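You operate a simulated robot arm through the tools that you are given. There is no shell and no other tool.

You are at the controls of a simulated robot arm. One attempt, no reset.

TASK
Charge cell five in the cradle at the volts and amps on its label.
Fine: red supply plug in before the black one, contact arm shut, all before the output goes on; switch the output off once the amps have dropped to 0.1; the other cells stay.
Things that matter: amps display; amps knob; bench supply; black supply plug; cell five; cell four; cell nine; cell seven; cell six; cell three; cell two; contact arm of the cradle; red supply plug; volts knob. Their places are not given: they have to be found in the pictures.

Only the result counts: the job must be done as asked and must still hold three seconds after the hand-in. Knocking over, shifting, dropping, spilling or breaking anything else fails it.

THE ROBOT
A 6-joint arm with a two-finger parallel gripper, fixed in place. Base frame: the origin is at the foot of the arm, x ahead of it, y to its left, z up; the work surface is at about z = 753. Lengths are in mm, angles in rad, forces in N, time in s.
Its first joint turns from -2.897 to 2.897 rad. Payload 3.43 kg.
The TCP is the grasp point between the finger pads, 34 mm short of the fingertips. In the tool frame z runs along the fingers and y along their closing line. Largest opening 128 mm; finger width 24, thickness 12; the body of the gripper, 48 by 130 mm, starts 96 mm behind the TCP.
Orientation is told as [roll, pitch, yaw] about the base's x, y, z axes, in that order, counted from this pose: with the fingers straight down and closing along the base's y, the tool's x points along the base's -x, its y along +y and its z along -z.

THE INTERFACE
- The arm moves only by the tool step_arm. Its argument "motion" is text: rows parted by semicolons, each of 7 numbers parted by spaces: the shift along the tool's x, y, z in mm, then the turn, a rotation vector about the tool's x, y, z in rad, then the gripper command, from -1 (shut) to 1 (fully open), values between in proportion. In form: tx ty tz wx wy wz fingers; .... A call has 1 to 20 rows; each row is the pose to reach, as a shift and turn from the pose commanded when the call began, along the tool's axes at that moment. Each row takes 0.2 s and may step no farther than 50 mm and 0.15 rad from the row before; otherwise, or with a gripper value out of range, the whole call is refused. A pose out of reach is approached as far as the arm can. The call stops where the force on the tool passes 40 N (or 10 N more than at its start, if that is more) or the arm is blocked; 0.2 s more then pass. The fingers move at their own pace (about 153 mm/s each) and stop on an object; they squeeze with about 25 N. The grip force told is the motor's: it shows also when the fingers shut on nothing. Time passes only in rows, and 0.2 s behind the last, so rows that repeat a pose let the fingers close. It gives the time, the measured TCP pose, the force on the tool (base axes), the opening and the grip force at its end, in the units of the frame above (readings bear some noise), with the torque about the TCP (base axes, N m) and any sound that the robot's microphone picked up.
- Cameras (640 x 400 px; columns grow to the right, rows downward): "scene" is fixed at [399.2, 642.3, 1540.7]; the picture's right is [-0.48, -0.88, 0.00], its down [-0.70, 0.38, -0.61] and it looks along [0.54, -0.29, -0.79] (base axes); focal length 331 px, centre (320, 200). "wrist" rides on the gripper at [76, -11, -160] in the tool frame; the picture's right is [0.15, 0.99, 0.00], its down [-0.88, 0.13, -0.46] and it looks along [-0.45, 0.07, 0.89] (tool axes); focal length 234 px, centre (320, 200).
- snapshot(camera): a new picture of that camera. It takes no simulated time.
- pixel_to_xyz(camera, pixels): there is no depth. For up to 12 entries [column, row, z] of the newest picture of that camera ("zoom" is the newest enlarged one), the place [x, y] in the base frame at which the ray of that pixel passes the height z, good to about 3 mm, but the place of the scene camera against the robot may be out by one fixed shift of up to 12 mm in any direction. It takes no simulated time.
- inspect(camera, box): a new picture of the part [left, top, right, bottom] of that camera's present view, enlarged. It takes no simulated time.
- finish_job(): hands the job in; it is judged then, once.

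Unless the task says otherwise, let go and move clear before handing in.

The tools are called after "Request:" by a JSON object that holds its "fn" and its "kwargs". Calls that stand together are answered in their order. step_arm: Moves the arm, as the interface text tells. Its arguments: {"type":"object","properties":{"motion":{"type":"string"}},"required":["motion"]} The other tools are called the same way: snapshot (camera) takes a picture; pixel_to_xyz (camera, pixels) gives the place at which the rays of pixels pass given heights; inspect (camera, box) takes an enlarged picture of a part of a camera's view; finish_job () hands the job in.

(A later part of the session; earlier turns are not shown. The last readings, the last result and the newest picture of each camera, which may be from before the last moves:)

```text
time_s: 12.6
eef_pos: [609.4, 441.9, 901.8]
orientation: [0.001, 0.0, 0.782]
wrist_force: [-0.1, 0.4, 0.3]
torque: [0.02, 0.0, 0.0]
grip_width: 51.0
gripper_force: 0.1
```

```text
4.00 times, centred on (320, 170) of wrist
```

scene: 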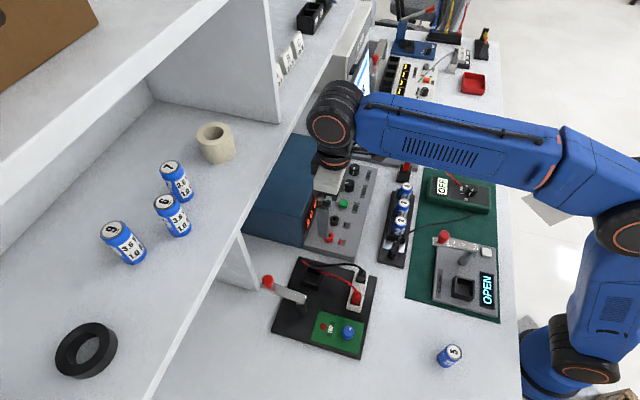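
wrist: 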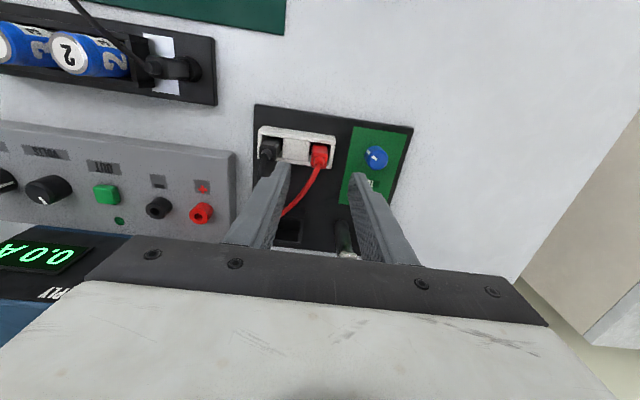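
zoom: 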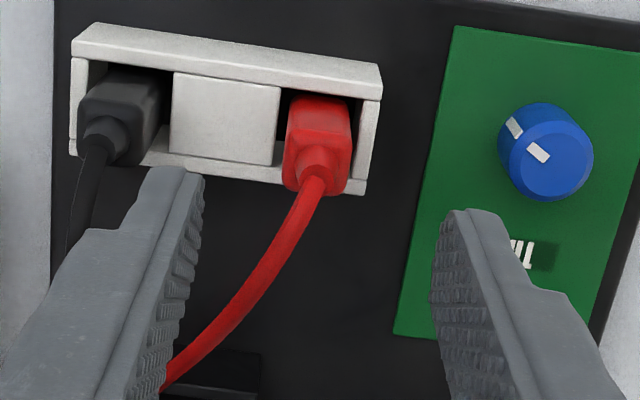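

The red plug sits at zoom (317,167), within a pixel of where a point directly under the TCP should be. I'll descend so the fingertips straddle the plug just above the holder rim.

Request:
{"fn": "step_arm", "kwargs": {"motion": "0 0 30 0 0 0 -0.2; 0 0 50 0 0 0 -0.2; 0 0 62 0 0 0 -0.2; 0 0 70 0 0 0 -0.2; 0 0 70 0 0 0 -0.2"}}

Request:
{"fn": "inspect", "kwargs": {"camera": "wrist", "box": [250, 120, 390, 220]}}

Request:
{"fn": "inspect", "kwargs": {"camera": "scene", "box": [330, 260, 380, 320]}}

```text
time_s: 13.8
eef_pos: [611.1, 441.9, 830.6]
orientation: [0.001, 0.0, 0.783]
wrist_force: [-0.4, -0.5, -0.5]
torque: [0.0, 0.01, 0.03]
grip_width: 51.3
gripper_force: 0.1
```

```text
4.00 times, centred on (320, 170) of wrist
```

zoom: 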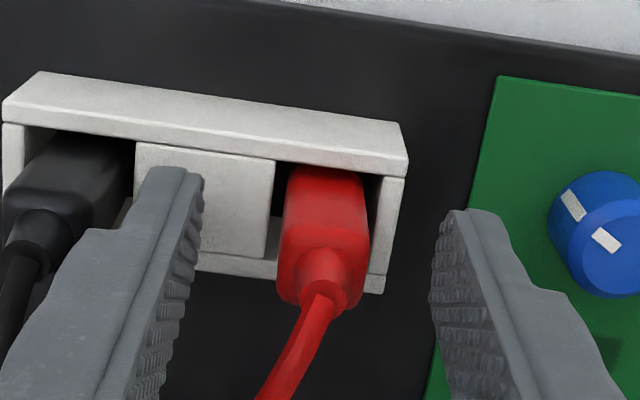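

```text
6.67 times, centred on (355, 290) of scene
```

zoom: 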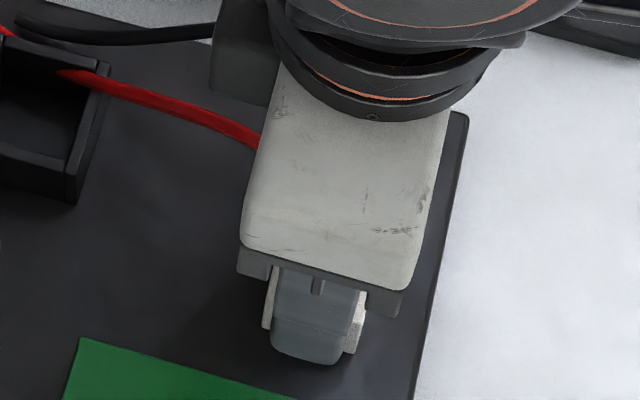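

No contact on the way down, and the plug at zoom (325,240) is between the fingers. I'll close on it.

Request:
{"fn": "step_arm", "kwargs": {"motion": "0 0 0 0 0 0 -1; 0 0 0 0 0 0 -1; 0 0 0 0 0 0 -1"}}

Request:
{"fn": "inspect", "kwargs": {"camera": "wrist", "box": [250, 120, 390, 220]}}

```text
time_s: 14.6
eef_pos: [612.6, 442.0, 831.2]
orientation: [0.001, 0.0, 0.784]
wrist_force: [0.5, -0.2, 0.4]
torque: [-0.01, 0.0, -0.02]
grip_width: 16.8
gripper_force: 24.8
```

```text
4.00 times, centred on (320, 170) of wrist
```

zoom: 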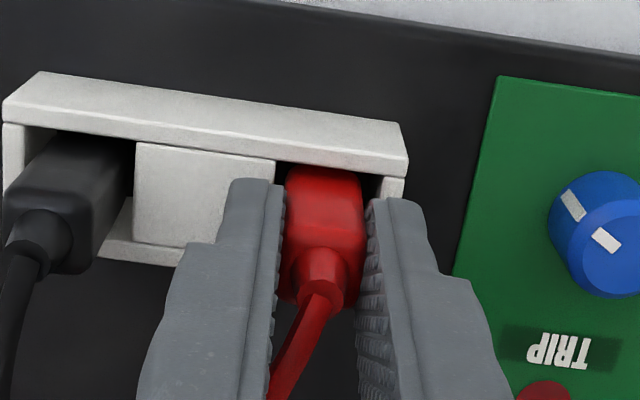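

The grip holds at 16.8 mm with 24.8 N. I'll lift the red plug straight up out of the holder.

Request:
{"fn": "step_arm", "kwargs": {"motion": "0 0 -10 0 0 0 -1; 0 0 -25 0 0 0 -1; 0 0 -45 0 0 0 -1; 0 0 -65 0 0 0 -1; 0 0 -85 0 0 0 -1; 0 0 -85 0 0 0 -1"}}

Request:
{"fn": "snapshot", "kwargs": {"camera": "wrist"}}

Request:
{"fn": "inspect", "kwargs": {"camera": "wrist", "box": [250, 120, 390, 260]}}

Request:
{"fn": "inspect", "kwargs": {"camera": "scene", "box": [270, 220, 400, 330]}}

```text
time_s: 16.0
eef_pos: [611.1, 442.2, 916.6]
orientation: [-0.001, 0.0, 0.784]
wrist_force: [0.5, 0.3, -1.0]
torque: [-0.02, 0.0, 0.0]
grip_width: 17.1
gripper_force: 25.2
```

```text
taken
```

wrist: 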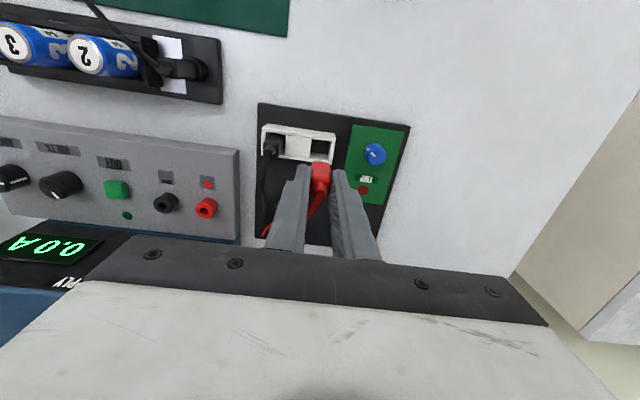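

```text
2.86 times, centred on (320, 190) of wrist
```

zoom: 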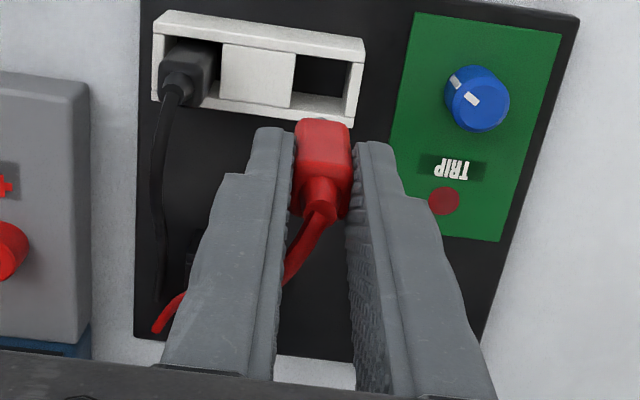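

```text
3.64 times, centred on (335, 275) of scene
```

zoom: 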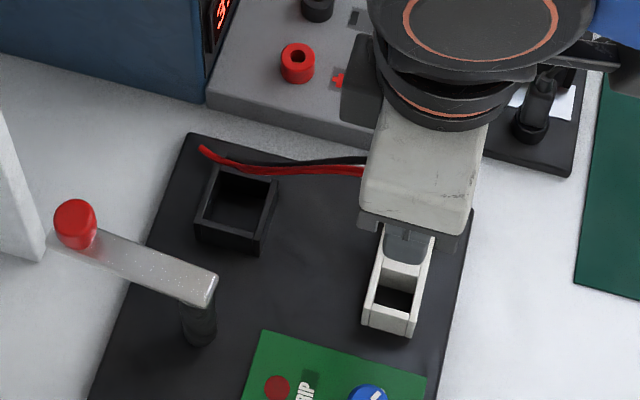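

The red plug came out cleanly. I'll carry it high over to above the red socket and check the alignment there.

Request:
{"fn": "step_arm", "kwargs": {"motion": "-17 -24 0 0 0 0 -1; -35 -48 0 0 0 0 -1; -53 -72 0 0 0 0 -1; -70 -96 0 0 0 0 -1; -88 -120 0 0 0 0 -1; -106 -143 0 0 0 0 -1; -106 -143 0 0 0 0 -1; -106 -143 0 0 0 0 -1"}}

Request:
{"fn": "snapshot", "kwargs": {"camera": "wrist"}}

Request:
{"fn": "inspect", "kwargs": {"camera": "wrist", "box": [270, 120, 370, 220]}}

Request:
{"fn": "inspect", "kwargs": {"camera": "scene", "box": [270, 180, 400, 290]}}

```text
time_s: 17.8
eef_pos: [786.6, 415.9, 913.1]
orientation: [0.0, 0.0, 0.785]
wrist_force: [-0.5, -0.2, -0.5]
torque: [-0.01, -0.03, -0.03]
grip_width: 16.8
gripper_force: 24.7
```

```text
taken
```

wrist: 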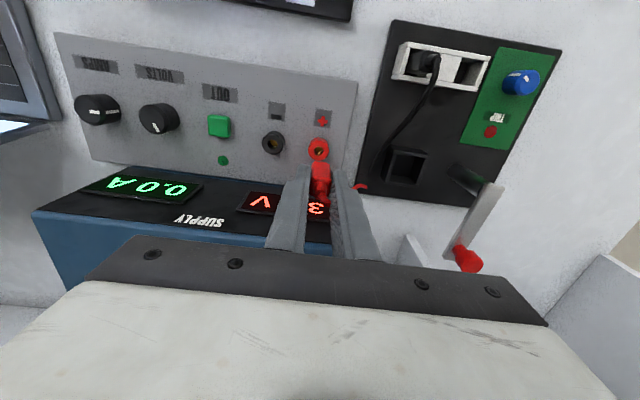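

```text
4.00 times, centred on (320, 170) of wrist
```

zoom: 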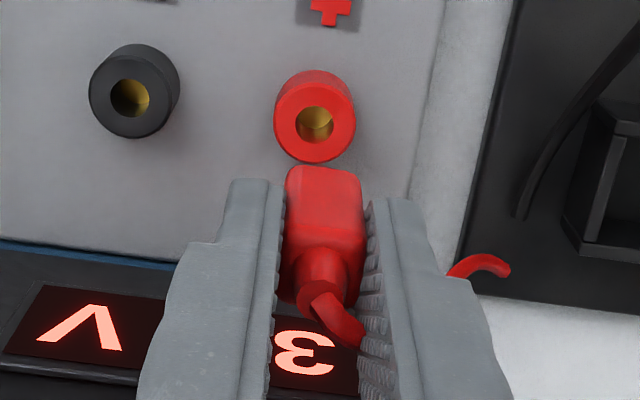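

```text
3.64 times, centred on (335, 235) of scene
```

zoom: 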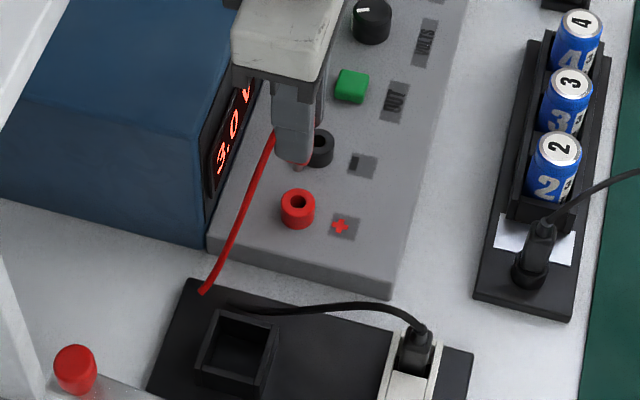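

The plug hangs over the red socket: the hole at zoom (315,124) projects to within about 0.5 mm of the tool axis. I'll descend to just above the collar and look again.

Request:
{"fn": "step_arm", "kwargs": {"motion": "0 -0.7 15 0 0 0 -1; 0 -0.7 30 0 0 0 -1; 0 -0.7 42 0 0 0 -1; 0 -0.7 42 0 0 0 -1"}}

Request:
{"fn": "inspect", "kwargs": {"camera": "wrist", "box": [270, 120, 370, 220]}}

Request:
{"fn": "inspect", "kwargs": {"camera": "scene", "box": [290, 200, 360, 260]}}

```text
time_s: 18.8
eef_pos: [788.9, 416.8, 871.7]
orientation: [-0.001, 0.001, 0.783]
wrist_force: [0.4, 0.2, 0.6]
torque: [-0.04, -0.02, 0.04]
grip_width: 17.0
gripper_force: 24.9
```

```text
4.00 times, centred on (320, 170) of wrist
```

zoom: 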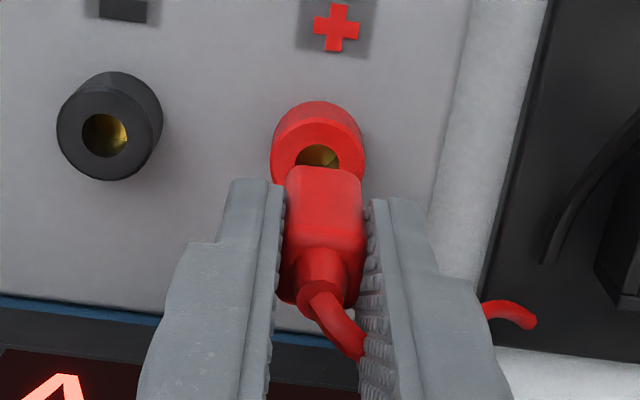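

```text
6.67 times, centred on (325, 230) of scene
```

zoom: 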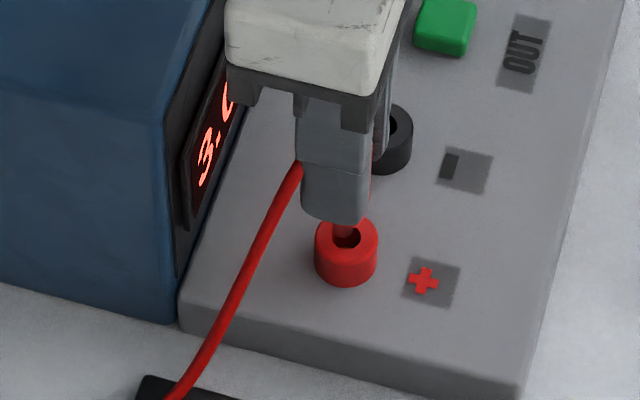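

The plug, its pin and the collar line up in both views: scene zoom (343,232) against the hole at (347,238), and wrist zoom collar centre x≈318. I'll push down slowly into the socket.

Request:
{"fn": "step_arm", "kwargs": {"motion": "0 0 5 0 0 0 -1; 0 0 10 0 0 0 -1; 0 0 15 0 0 0 -1; 0 0 20 0 0 0 -1; 0 0 24 0 0 0 -1; 0 0 24 0 0 0 -1"}}

Request:
{"fn": "inspect", "kwargs": {"camera": "wrist", "box": [270, 120, 370, 220]}}

Request:
{"fn": "inspect", "kwargs": {"camera": "scene", "box": [290, 200, 360, 260]}}

```text
time_s: 20.2
eef_pos: [787.7, 414.2, 850.5]
orientation: [0.001, -0.004, 0.784]
wrist_force: [1.7, 2.3, 20.2]
torque: [0.06, 0.0, 0.0]
grip_width: 16.9
gripper_force: 25.1
```

```text
4.00 times, centred on (320, 170) of wrist
```

zoom: 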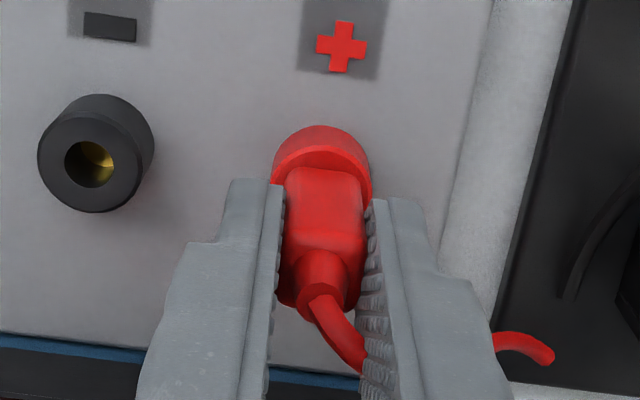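

```text
6.67 times, centred on (325, 230) of scene
```

zoom: 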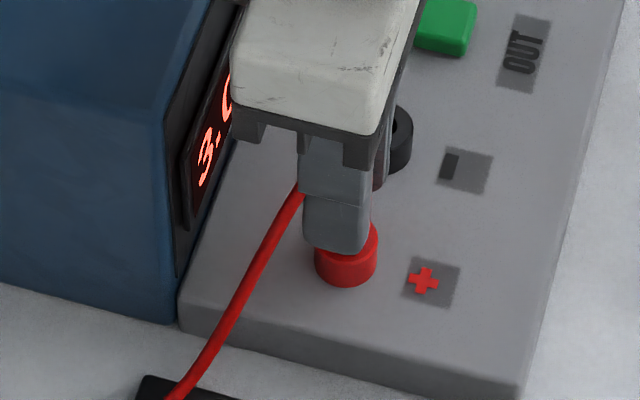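

The push met 20 N at TCP z 850.5, with the command at about 847. I'll press a bit further to see whether it's fully seated.

Request:
{"fn": "step_arm", "kwargs": {"motion": "0 0 2 0 0 0 -1; 0 0 4 0 0 0 -1; 0 0 6 0 0 0 -1; 0 0 6 0 0 0 -1"}}

Request:
{"fn": "inspect", "kwargs": {"camera": "wrist", "box": [270, 120, 370, 220]}}

```text
time_s: 21.2
eef_pos: [789.0, 414.8, 844.3]
orientation: [0.0, -0.003, 0.783]
wrist_force: [3.6, -1.5, 20.5]
torque: [-0.01, -0.13, -0.01]
grip_width: 17.1
gripper_force: 24.5
```

```text
4.00 times, centred on (320, 170) of wrist
```

zoom: 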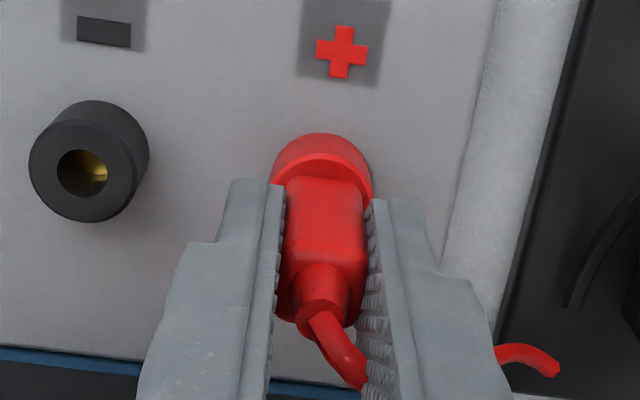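

The bottom edge moved from y 168 to 178 in the zoom, so the fingers slid down the plug while the plug itself stayed put. It's either seated or stopped. I'll look closely from the scene side.

Request:
{"fn": "inspect", "kwargs": {"camera": "scene", "box": [310, 215, 350, 250]}}

Request:
{"fn": "inspect", "kwargs": {"camera": "wrist", "box": [300, 145, 340, 180]}}

```text
11.43 times, centred on (330, 232) of scene
```

zoom: 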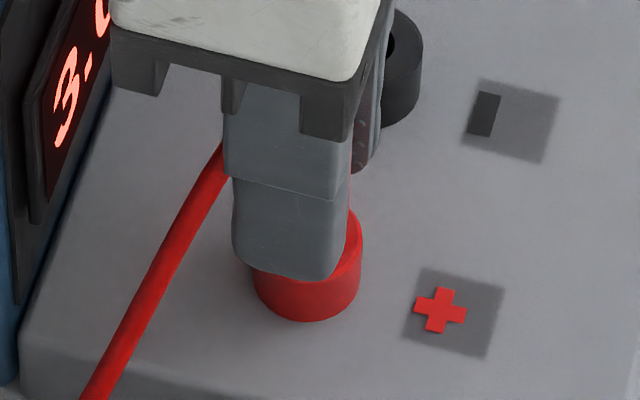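

```text
11.43 times, centred on (320, 162) of wrist
```

zoom: 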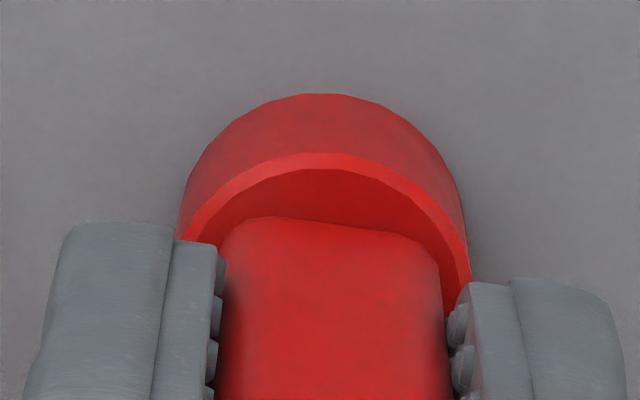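

The collar's shadow meets the plug body with no gap visible, so it looks seated. I'll release gently, rise, and check that it stands straight.

Request:
{"fn": "step_arm", "kwargs": {"motion": "0 0 -1 0 0 0 -1; 0 0 -2 0 0 0 -0.3; 0 0 -2 0 0 0 -0.3; 0 0 -20 0 0 0 -0.3; 0 0 -50 0 0 0 -0.3; 0 0 -70 0 0 0 -0.3; 0 0 -70 0 0 0 -0.3"}}

Request:
{"fn": "snapshot", "kwargs": {"camera": "wrist"}}

Request:
{"fn": "inspect", "kwargs": {"camera": "wrist", "box": [270, 120, 370, 220]}}

Request:
{"fn": "inspect", "kwargs": {"camera": "scene", "box": [310, 215, 350, 250]}}

```text
time_s: 22.8
eef_pos: [788.7, 415.9, 912.8]
orientation: [0.001, 0.001, 0.782]
wrist_force: [0.0, 0.2, -0.7]
torque: [0.01, 0.03, 0.01]
grip_width: 44.9
gripper_force: 0.1
```

```text
taken
```

wrist: 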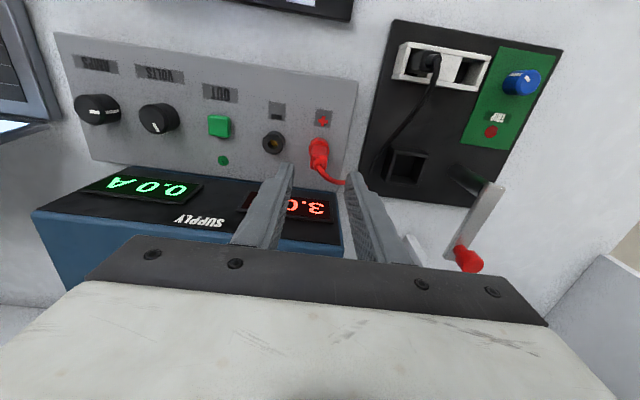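

```text
4.00 times, centred on (320, 170) of wrist
```

zoom: 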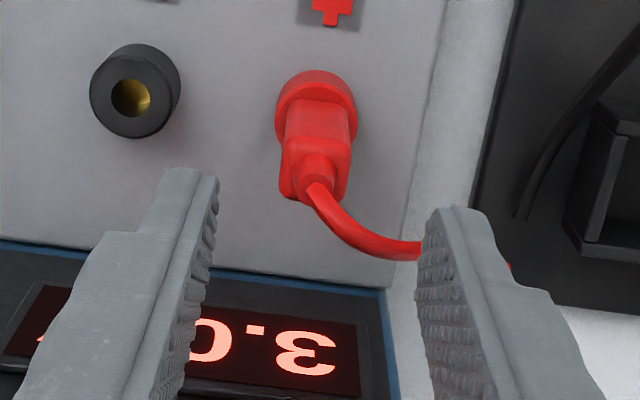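

```text
11.43 times, centred on (330, 232) of scene
```

zoom: 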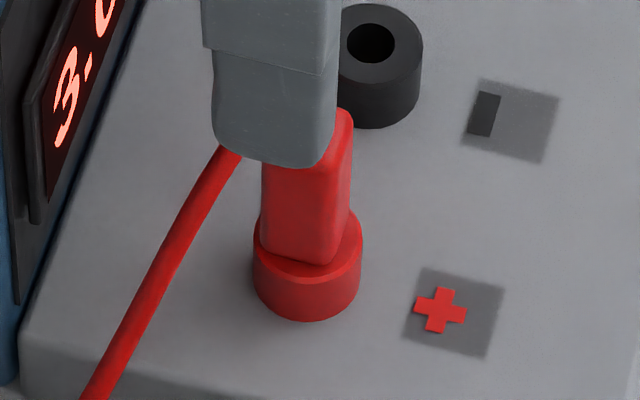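

The red plug stands straight on its collar. Now I'll go above the black plug at about (650.7,403).

Request:
{"fn": "step_arm", "kwargs": {"motion": "27 22 0 0 0 0 -0.2; 53 44 0 0 0 0 -0.2; 80 66 5 0 0 0 -0.2; 107 88 10 0 0 0 -0.2; 107 88 10 0 0 0 -0.2"}}

Request:
{"fn": "inspect", "kwargs": {"camera": "wrist", "box": [250, 120, 390, 220]}}

```text
time_s: 24.0
eef_pos: [650.7, 401.5, 901.5]
orientation: [0.0, 0.0, 0.784]
wrist_force: [0.4, -0.4, 0.3]
torque: [0.01, 0.0, 0.04]
grip_width: 51.4
gripper_force: 0.1
```

```text
4.00 times, centred on (320, 170) of wrist
```

zoom: 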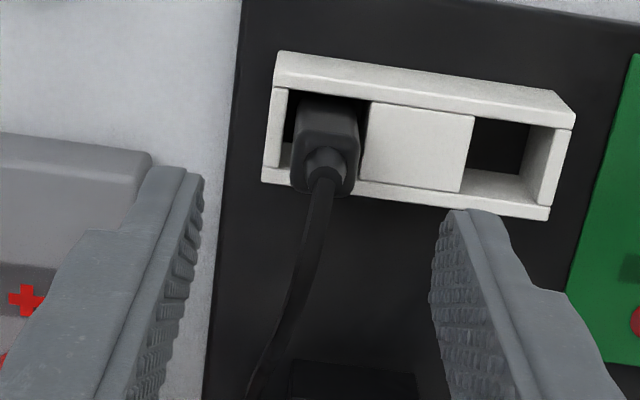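

The black plug's top centre at zoom (325,168) is about 2 mm to the +y side of the fingers' middle. I'll correct by 2 mm, descend and close on it.

Request:
{"fn": "step_arm", "kwargs": {"motion": "0 2 30 0 0 0 -0.2; 0 2 50 0 0 0 -0.2; 0 2 62 0 0 0 -0.2; 0 2 70 0 0 0 -0.2; 0 2 70 0 0 0 -0.2; 0 2 70 0 0 0 -1; 0 2 70 0 0 0 -1; 0 2 70 0 0 0 -1"}}

Request:
{"fn": "inspect", "kwargs": {"camera": "wrist", "box": [250, 120, 390, 220]}}

```text
time_s: 25.8
eef_pos: [649.6, 403.8, 833.9]
orientation: [0.001, 0.0, 0.784]
wrist_force: [-0.3, -0.1, -0.5]
torque: [-0.01, -0.02, 0.0]
grip_width: 16.9
gripper_force: 25.4
```

```text
4.00 times, centred on (320, 170) of wrist
```

zoom: 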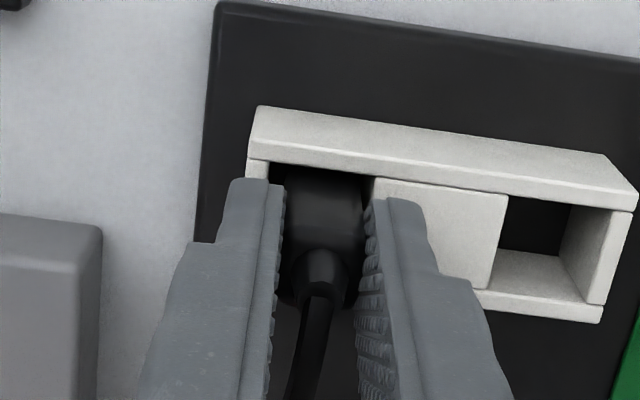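

The black plug is held at 16.9 mm. I'll lift it straight up.

Request:
{"fn": "step_arm", "kwargs": {"motion": "0 0 -10 0 0 0 -1; 0 0 -25 0 0 0 -1; 0 0 -45 0 0 0 -1; 0 0 -65 0 0 0 -1; 0 0 -85 0 0 0 -1; 0 0 -85 0 0 0 -1"}}

Request:
{"fn": "snapshot", "kwargs": {"camera": "wrist"}}

Request:
{"fn": "snapshot", "kwargs": {"camera": "scene"}}

```text
time_s: 27.2
eef_pos: [650.0, 403.7, 919.1]
orientation: [-0.001, 0.001, 0.784]
wrist_force: [1.0, 0.3, -0.8]
torque: [0.03, -0.01, -0.01]
grip_width: 16.9
gripper_force: 25.1
```

```text
taken
```

wrist: 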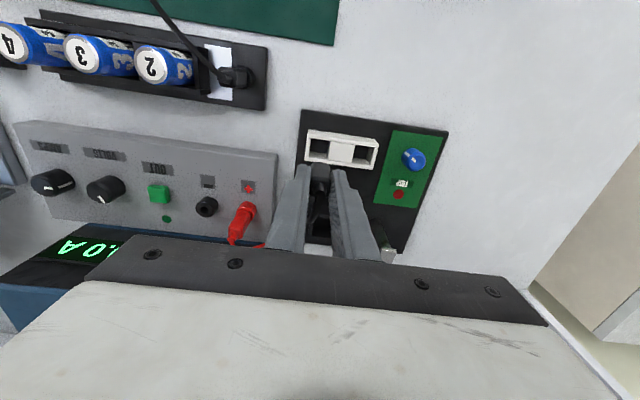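

```text
taken
```

scene: 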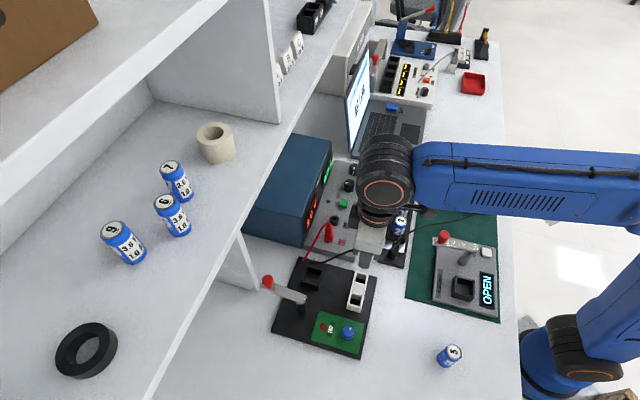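

The black plug is out. I'll carry it to the black socket on a path that comes in from the robot side, clear of the red plug.

Request:
{"fn": "step_arm", "kwargs": {"motion": "0 -40 -12 0 0 0 -1; -5 -82 -15 0 0 0 -1; -20 -120 -15 0 0 0 -1; -50 -143.5 -15 0 0 0 -1; -80 -143.5 -10 0 0 0 -1; -106 -143.5 -5 0 0 0 -1; -106 -143.5 6 0 0 0 -1; -106 -143.5 6 0 0 0 -1"}}

Request:
{"fn": "snapshot", "kwargs": {"camera": "wrist"}}

Request:
{"fn": "inspect", "kwargs": {"camera": "wrist", "box": [270, 120, 370, 220]}}

```text
time_s: 29.0
eef_pos: [825.3, 376.0, 912.4]
orientation: [-0.001, 0.0, 0.783]
wrist_force: [0.1, 0.4, 0.1]
torque: [0.0, 0.0, 0.03]
grip_width: 17.0
gripper_force: 25.4
```

```text
taken
```

wrist: 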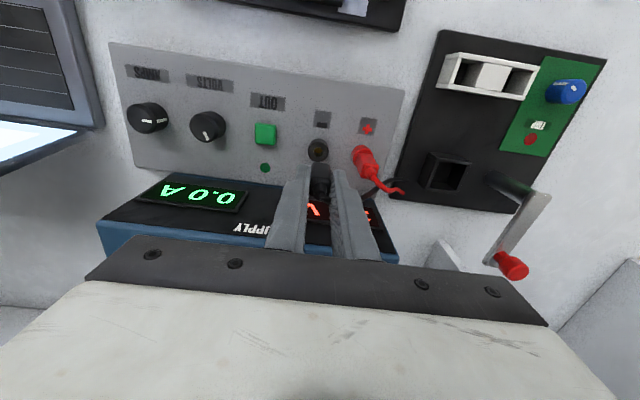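

```text
4.00 times, centred on (320, 170) of wrist
```

zoom: 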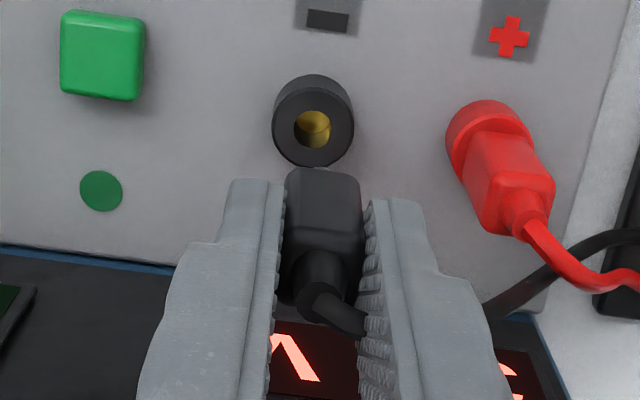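

The black hole at zoom (312,130) is about 1.5 mm further in -x and 1.4 mm in -y of the tool axis. I'll correct and descend to just above the collar.

Request:
{"fn": "step_arm", "kwargs": {"motion": "-1.5 -1.4 15 0 0 0 -1; -1.5 -1.4 30 0 0 0 -1; -1.5 -1.4 40 0 0 0 -1; -1.5 -1.4 40 0 0 0 -1"}}

Request:
{"fn": "inspect", "kwargs": {"camera": "wrist", "box": [270, 120, 370, 220]}}

Request:
{"fn": "inspect", "kwargs": {"camera": "scene", "box": [310, 195, 360, 240]}}

```text
time_s: 30.0
eef_pos: [827.4, 376.7, 872.7]
orientation: [-0.001, 0.001, 0.783]
wrist_force: [-0.4, 0.2, -0.1]
torque: [-0.03, 0.01, 0.01]
grip_width: 16.7
gripper_force: 25.4
```

```text
4.00 times, centred on (320, 170) of wrist
```

zoom: 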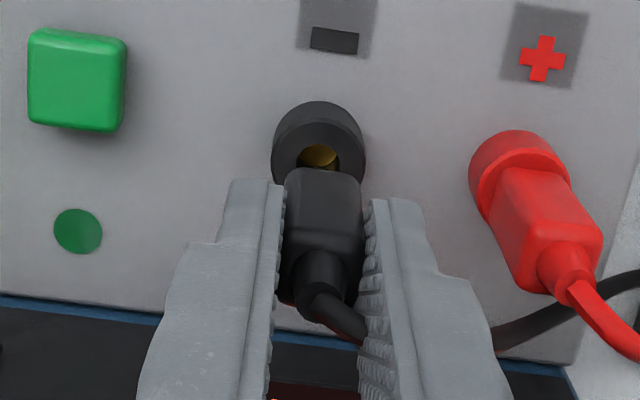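

```text
8.89 times, centred on (335, 218) of scene
```

zoom: 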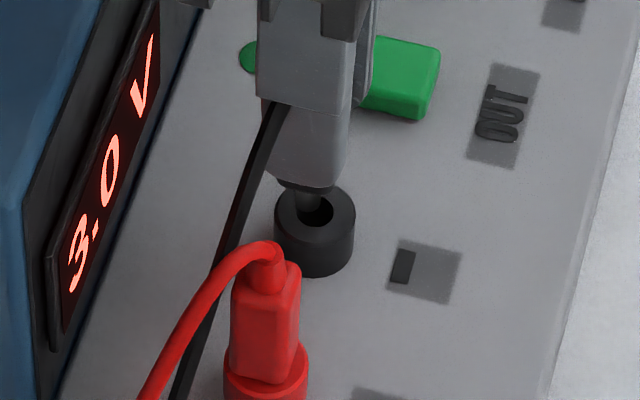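

This is the same alignment as with the red plug: collar centre at wrist zoom x≈319, and the pin over the hole at scene zoom (308,205). I'll push the black plug in.

Request:
{"fn": "step_arm", "kwargs": {"motion": "0 0 5 0 0 0 -1; 0 0 10 0 0 0 -1; 0 0 15 0 0 0 -1; 0 0 20 0 0 0 -1; 0 0 24 0 0 0 -1; 0 0 26 0 0 0 -1; 0 0 26 0 0 0 -1"}}

Request:
{"fn": "inspect", "kwargs": {"camera": "wrist", "box": [270, 120, 370, 220]}}

Request:
{"fn": "inspect", "kwargs": {"camera": "scene", "box": [310, 195, 360, 240]}}

```text
time_s: 31.3
eef_pos: [827.2, 375.5, 852.1]
orientation: [-0.001, -0.007, 0.784]
wrist_force: [-1.7, -1.7, 9.7]
torque: [-0.03, 0.03, 0.0]
grip_width: 17.0
gripper_force: 25.2
stopped in row 6: the force on the tool passed its limit at 42 N (the readings are from after the stop); the commanded pose is now the measured one
```

```text
4.00 times, centred on (320, 170) of wrist
```

zoom: 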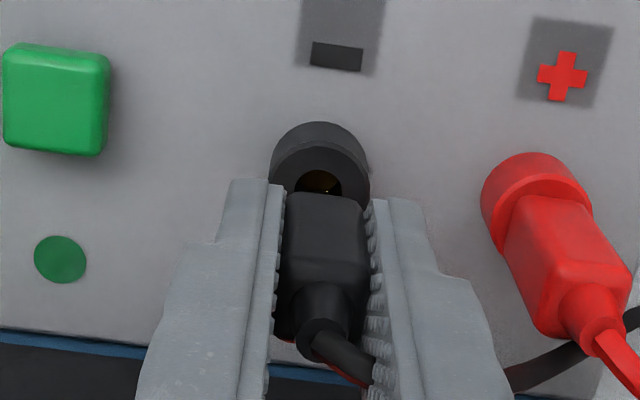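

```text
8.89 times, centred on (335, 218) of scene
```

zoom: 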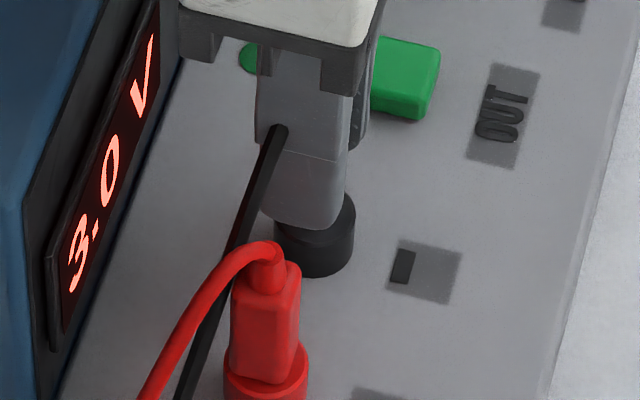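

The hole is still visible beside the plug at wrist zoom (320,180), and the bottom edge moved up in the grip. So the pin hit the collar rim and the plug slid up in the fingers. I'll lift a little and see where the pin is relative to the hole.

Request:
{"fn": "step_arm", "kwargs": {"motion": "0 0 -5 0 0 0 -1; 0 0 -12 0 0 0 -1; 0 0 -12 0 0 0 -1"}}

Request:
{"fn": "inspect", "kwargs": {"camera": "wrist", "box": [270, 120, 370, 220]}}

Request:
{"fn": "inspect", "kwargs": {"camera": "scene", "box": [315, 200, 350, 230]}}

Request:
{"fn": "inspect", "kwargs": {"camera": "wrist", "box": [300, 140, 340, 180]}}

```text
time_s: 32.1
eef_pos: [827.8, 377.6, 862.5]
orientation: [0.0, -0.004, 0.783]
wrist_force: [0.6, 1.2, -0.4]
torque: [0.0, -0.01, -0.01]
grip_width: 17.0
gripper_force: 25.1
```

```text
4.00 times, centred on (320, 170) of wrist
```

zoom: 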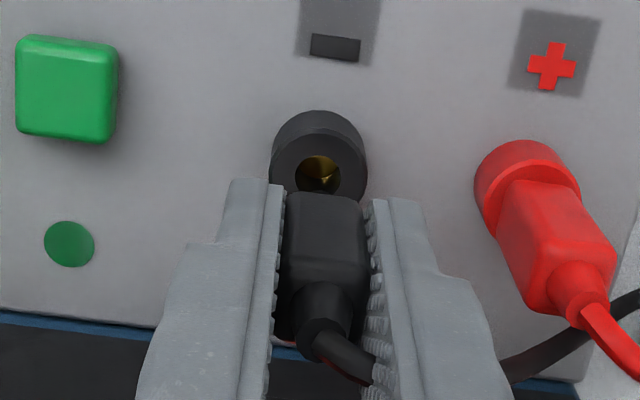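

```text
13.33 times, centred on (332, 215) of scene
```

zoom: 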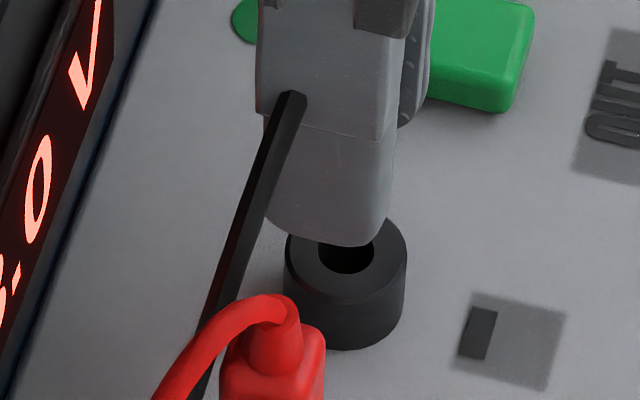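

```text
10.00 times, centred on (320, 160) of wrist
```

zoom: 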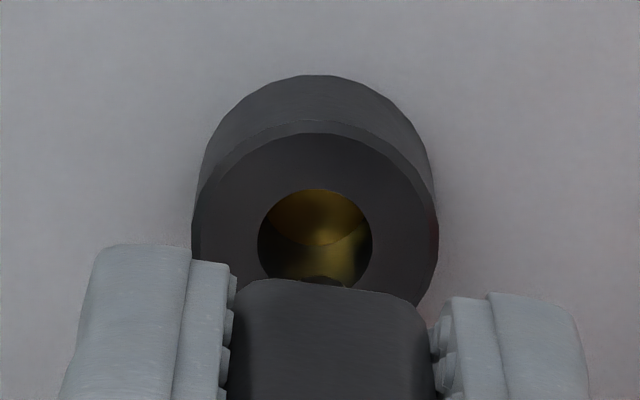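

In the 10x wrist zoom the hole centre is (315,242) and a bit of the pin tip shows at (323,280). So the pin is about 3 mm too far towards tool -x and 0.8 mm towards +y. I'll shift and look again.

Request:
{"fn": "step_arm", "kwargs": {"motion": "3 -0.8 0 0 0 0 -1; 3 -0.8 3 0 0 0 -1; 3 -0.8 3 0 0 0 -1"}}

Request:
{"fn": "inspect", "kwargs": {"camera": "wrist", "box": [300, 140, 340, 180]}}

Request:
{"fn": "inspect", "kwargs": {"camera": "scene", "box": [315, 200, 350, 230]}}

```text
time_s: 32.9
eef_pos: [825.1, 374.0, 859.2]
orientation: [-0.002, -0.006, 0.784]
wrist_force: [0.5, -0.2, 0.1]
torque: [-0.03, 0.04, -0.03]
grip_width: 17.1
gripper_force: 25.3
```

```text
10.00 times, centred on (320, 160) of wrist
```

zoom: 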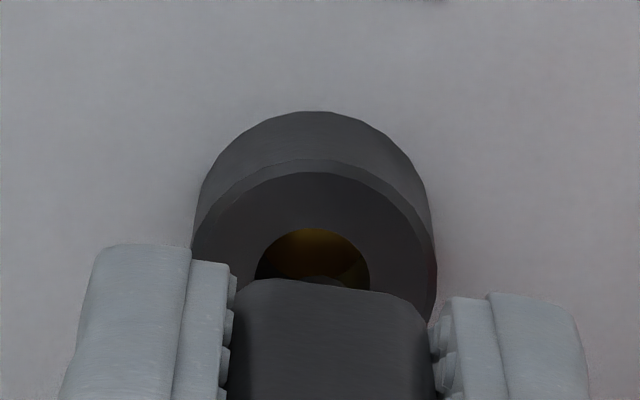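

```text
13.33 times, centred on (332, 215) of scene
```

zoom: 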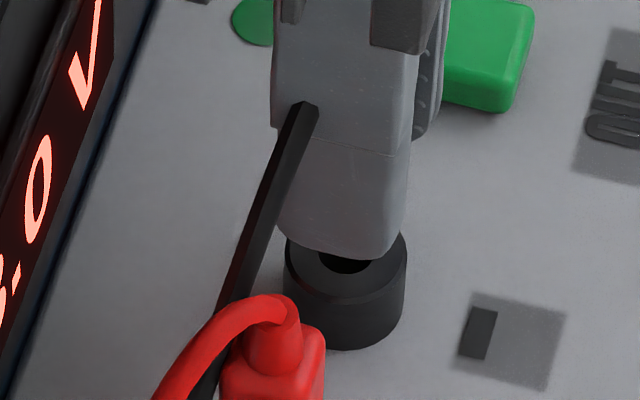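

The hole centre is now at about (313,282) and the pin tip at (324,280): good along x, with about 1 mm left along y. I'll correct y and ease down, watching force.

Request:
{"fn": "step_arm", "kwargs": {"motion": "0 -1 0 0 0 0 -1; 0 -1 4 0 0 0 -1; 0 -1 8 0 0 0 -1; 0 -1 12 0 0 0 -1; 0 -1 12 0 0 0 -1"}}

Request:
{"fn": "inspect", "kwargs": {"camera": "wrist", "box": [300, 140, 340, 180]}}

Request:
{"fn": "inspect", "kwargs": {"camera": "scene", "box": [315, 200, 350, 230]}}

```text
time_s: 34.1
eef_pos: [827.4, 375.0, 846.1]
orientation: [-0.001, -0.005, 0.783]
wrist_force: [-0.1, -0.1, -0.5]
torque: [-0.01, 0.01, 0.0]
grip_width: 16.9
gripper_force: 25.9
```

```text
10.00 times, centred on (320, 160) of wrist
```

zoom: 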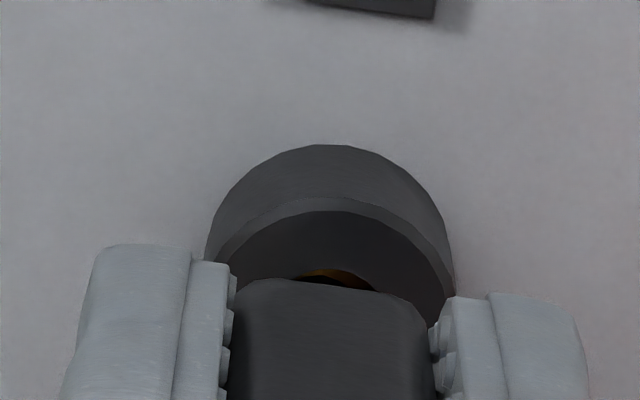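

```text
13.33 times, centred on (332, 215) of scene
```

zoom: 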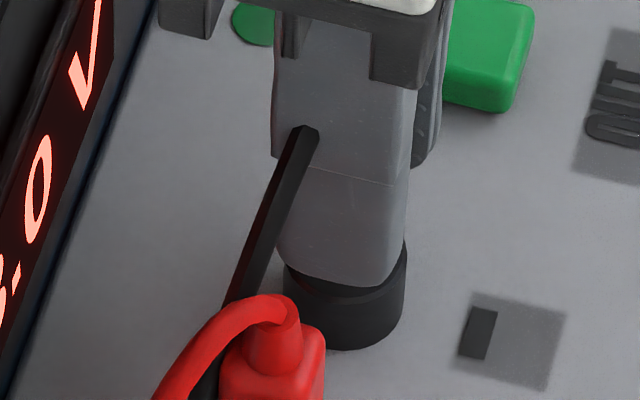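

There's no force at TCP z 846, which is below where it stuck before, so the pin is going into the hole. I'll continue down to seat it.

Request:
{"fn": "step_arm", "kwargs": {"motion": "0 0 3 0 0 0 -1; 0 0 6 0 0 0 -1; 0 0 9 0 0 0 -1; 0 0 12 0 0 0 -1; 0 0 12 0 0 0 -1"}}

Request:
{"fn": "inspect", "kwargs": {"camera": "wrist", "box": [300, 140, 340, 180]}}

Request:
{"fn": "inspect", "kwargs": {"camera": "scene", "box": [315, 200, 350, 230]}}

```text
time_s: 35.3
eef_pos: [826.3, 372.9, 836.1]
orientation: [0.0, -0.006, 0.784]
wrist_force: [-0.8, 1.5, 5.1]
torque: [0.06, 0.06, -0.01]
grip_width: 16.8
gripper_force: 25.0
```

```text
10.00 times, centred on (320, 160) of wrist
```

zoom: 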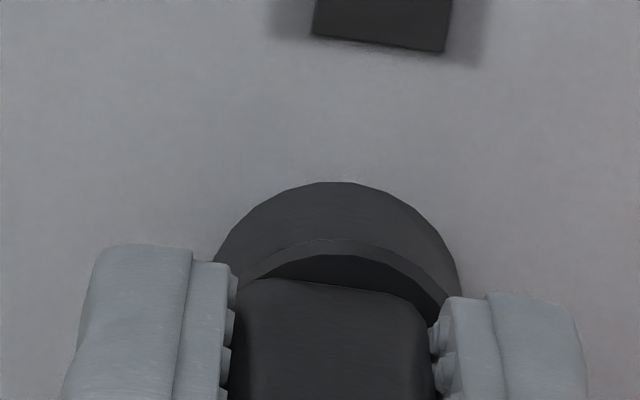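

```text
13.33 times, centred on (332, 215) of scene
```

zoom: 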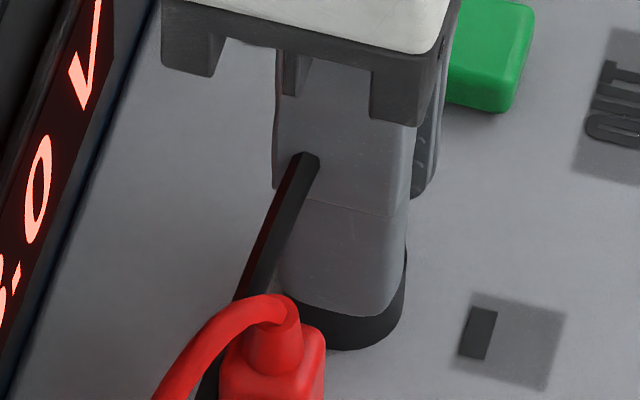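

It's nearly seated, with 5 N at z 836. I'll press a few mm more to bottom it out.

Request:
{"fn": "step_arm", "kwargs": {"motion": "0 0 2 0 0 0 -1; 0 0 4 0 0 0 -1; 0 0 4 0 0 0 -1"}}

Request:
{"fn": "inspect", "kwargs": {"camera": "wrist", "box": [300, 140, 340, 180]}}

```text
time_s: 36.0
eef_pos: [827.4, 372.9, 836.0]
orientation: [-0.002, -0.012, 0.783]
wrist_force: [-2.6, -1.5, 13.2]
torque: [-0.1, 0.18, -0.01]
grip_width: 17.1
gripper_force: 25.3
stopped in row 3: the force on the tool passed its limit at 42 N (the readings are from after the stop); the commanded pose is now the measured one
```

```text
10.00 times, centred on (320, 160) of wrist
```

zoom: 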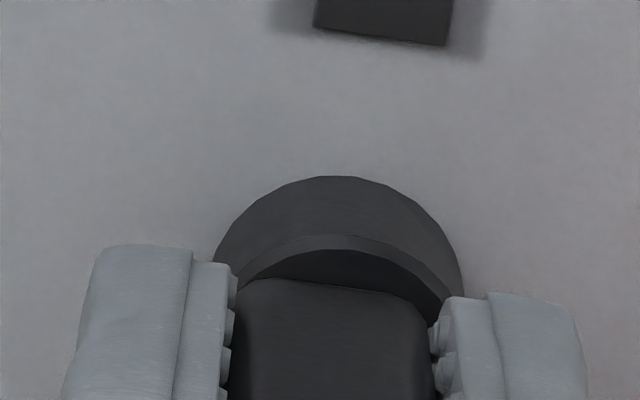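

It's seated: 42 N with no slip and no further travel. I'll release, rise, and check both plugs.

Request:
{"fn": "step_arm", "kwargs": {"motion": "0 0 -0.5 0 0 0 -1; 0 0 -1 0 0 0 -0.3; 0 0 -1 0 0 0 -0.3; 0 0 -20 0 0 0 -0.3; 0 0 -50 0 0 0 -0.3; 0 0 -85 0 0 0 -0.3; 0 0 -85 0 0 0 -0.3"}}

Request:
{"fn": "snapshot", "kwargs": {"camera": "wrist"}}

Request:
{"fn": "inspect", "kwargs": {"camera": "wrist", "box": [290, 120, 390, 220]}}

Request:
{"fn": "inspect", "kwargs": {"camera": "scene", "box": [310, 195, 360, 250]}}

```text
time_s: 37.6
eef_pos: [825.1, 370.8, 918.9]
orientation: [-0.003, -0.011, 0.783]
wrist_force: [0.4, -0.8, 0.2]
torque: [0.0, 0.02, -0.01]
grip_width: 45.1
gripper_force: 0.0
```

```text
taken
```

wrist: 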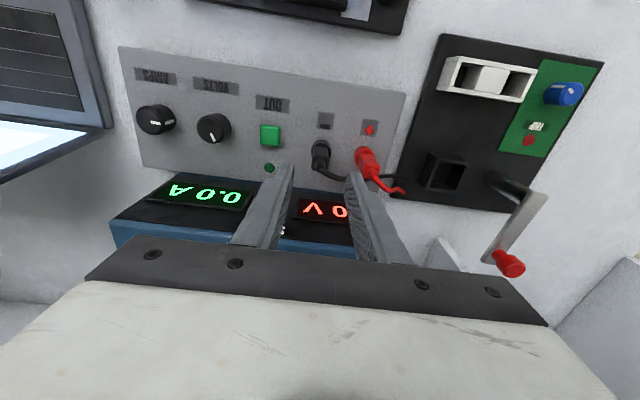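

```text
4.00 times, centred on (340, 170) of wrist
```

zoom: 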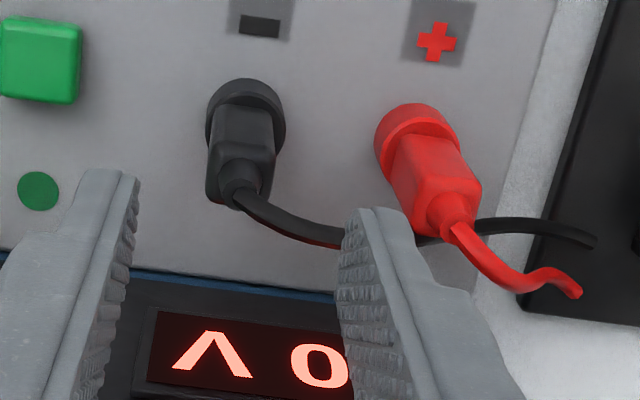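

```text
7.27 times, centred on (335, 222) of scene
```

zoom: 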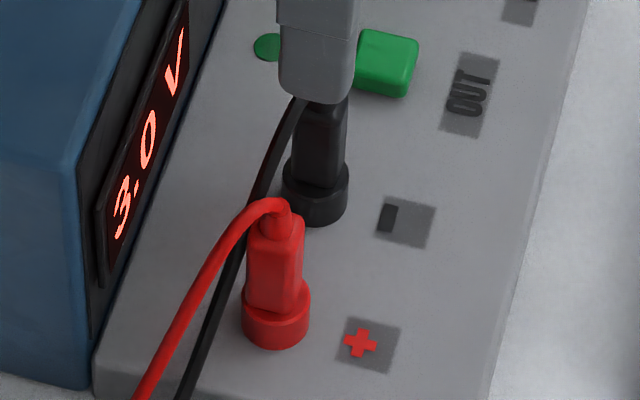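

Both plugs stand seated in the matching sockets. Next is the cell: I'll go above cell five at about (411,331), trimming the small tilt out of the tool.

Request:
{"fn": "step_arm", "kwargs": {"motion": "35.7 29.3 1 -0.0099 0.0057 0 -0.1; 71.4 58.7 2 -0.0099 0.0057 0 0; 107 88 3 -0.0099 0.0057 0 0; 142.8 117.3 4 -0.0099 0.0057 0 0; 178.5 146.7 6 -0.0099 0.0057 0 0; 214.3 176 8 -0.0099 0.0057 0 0; 250 205.3 10 -0.0099 0.0057 0 0; 285.7 234.7 12 -0.0099 0.0057 0 0; 321.4 264 14 -0.0099 0.0057 0 0; 321.4 264 14 -0.0099 0.0057 0 0"}}

Request:
{"fn": "snapshot", "kwargs": {"camera": "wrist"}}

Request:
{"fn": "inspect", "kwargs": {"camera": "wrist", "box": [270, 120, 370, 220]}}

```text
time_s: 39.8
eef_pos: [411.9, 332.8, 901.3]
orientation: [0.01, -0.004, 0.78]
wrist_force: [-0.8, 0.9, 0.0]
torque: [0.0, 0.02, -0.04]
grip_width: 64.1
gripper_force: 0.0
```

```text
taken
```

wrist: 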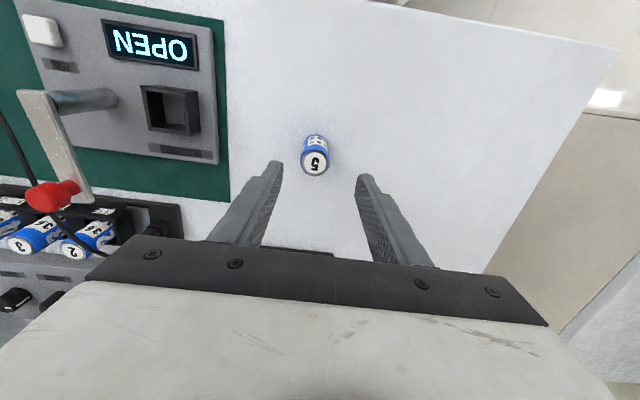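

```text
4.00 times, centred on (320, 170) of wrist
```

zoom: 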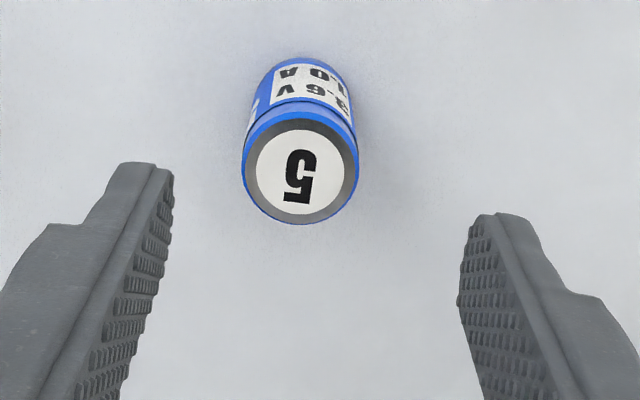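

Cell five's top centre at zoom (300,172) is about 2 mm in -x and 3–4 mm in -y of the tool axis, and the tool has about 0.01 rad of roll left. I'll correct both and recheck.

Request:
{"fn": "step_arm", "kwargs": {"motion": "-2 -3.2 0 0.01 0.004 -0.004 0; -2 -3.2 0 0.01 0.004 -0.004 0"}}

Request:
{"fn": "inspect", "kwargs": {"camera": "wrist", "box": [270, 120, 370, 220]}}

```text
time_s: 40.4
eef_pos: [416.2, 331.8, 901.6]
orientation: [-0.001, 0.0, 0.788]
wrist_force: [-0.1, 0.1, 0.7]
torque: [-0.01, 0.0, 0.01]
grip_width: 64.0
gripper_force: 0.1
```

```text
4.00 times, centred on (320, 170) of wrist
```

zoom: 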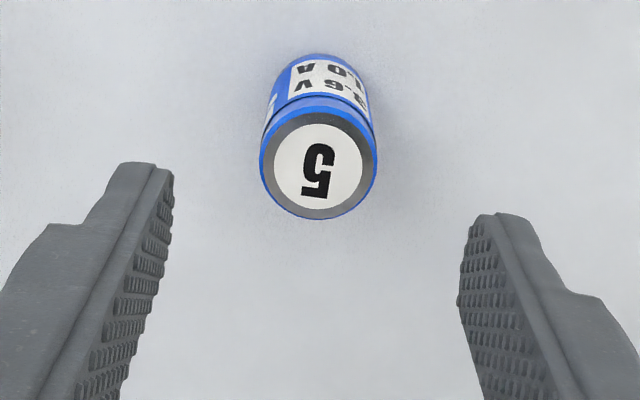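

Cell five is now centred under the tool, at zoom (318,166) against the expected (318,163). I'll descend to grip its upper half and close.

Request:
{"fn": "step_arm", "kwargs": {"motion": "0 0 35 0 0 0 0; 0 0 65 0 0 0 0; 0 0 84 0 0 0 0; 0 0 84 0 0 0 0; 0 0 84 0 0 0 -1; 0 0 84 0 0 0 -1; 0 0 84 0 0 0 -1"}}

Request:
{"fn": "inspect", "kwargs": {"camera": "wrist", "box": [270, 120, 370, 220]}}

```text
time_s: 42.0
eef_pos: [416.5, 332.2, 817.4]
orientation: [0.0, -0.001, 0.787]
wrist_force: [-0.1, 0.1, -0.3]
torque: [0.02, 0.02, 0.02]
grip_width: 31.0
gripper_force: 25.3
```

```text
4.00 times, centred on (320, 170) of wrist
```

zoom: 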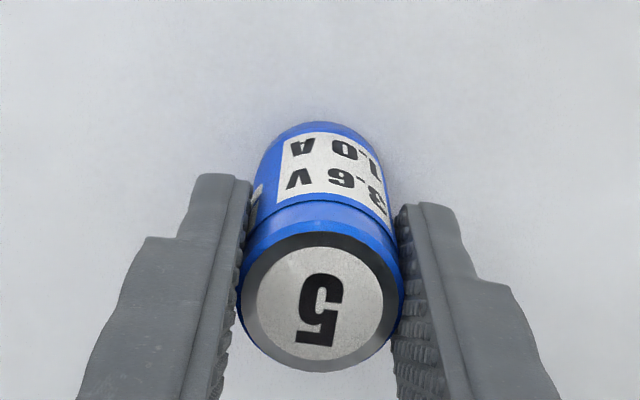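

The cell is gripped at 31.0 mm and its label clearly reads 3.6 V / 1.0 A. The fingertips would come within about 4 mm of the pocket rim, so I'll regrip 5 mm higher and then lift.

Request:
{"fn": "step_arm", "kwargs": {"motion": "0 0 0 0 0 0 -0.35; 0 0 0 0 0 0 -0.35; 0 0 -5 0 0 0 -0.35; 0 0 -5 0 0 0 -1; 0 0 -5 0 0 0 -1; 0 0 -5 0 0 0 -1; 0 0 -30 0 0 0 -1; 0 0 -70 0 0 0 -1; 0 0 -115 0 0 0 -1; 0 0 -115 0 0 0 -1"}}

Request:
{"fn": "inspect", "kwargs": {"camera": "wrist", "box": [250, 120, 390, 240]}}

```text
time_s: 44.2
eef_pos: [416.3, 330.2, 935.4]
orientation: [-0.002, 0.001, 0.787]
wrist_force: [-0.3, -0.4, -1.9]
torque: [0.01, -0.02, 0.0]
grip_width: 30.8
gripper_force: 24.7
```

```text
3.33 times, centred on (320, 180) of wrist
```

zoom: 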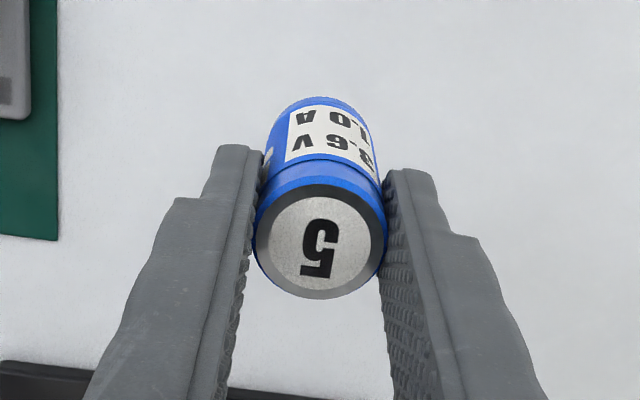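

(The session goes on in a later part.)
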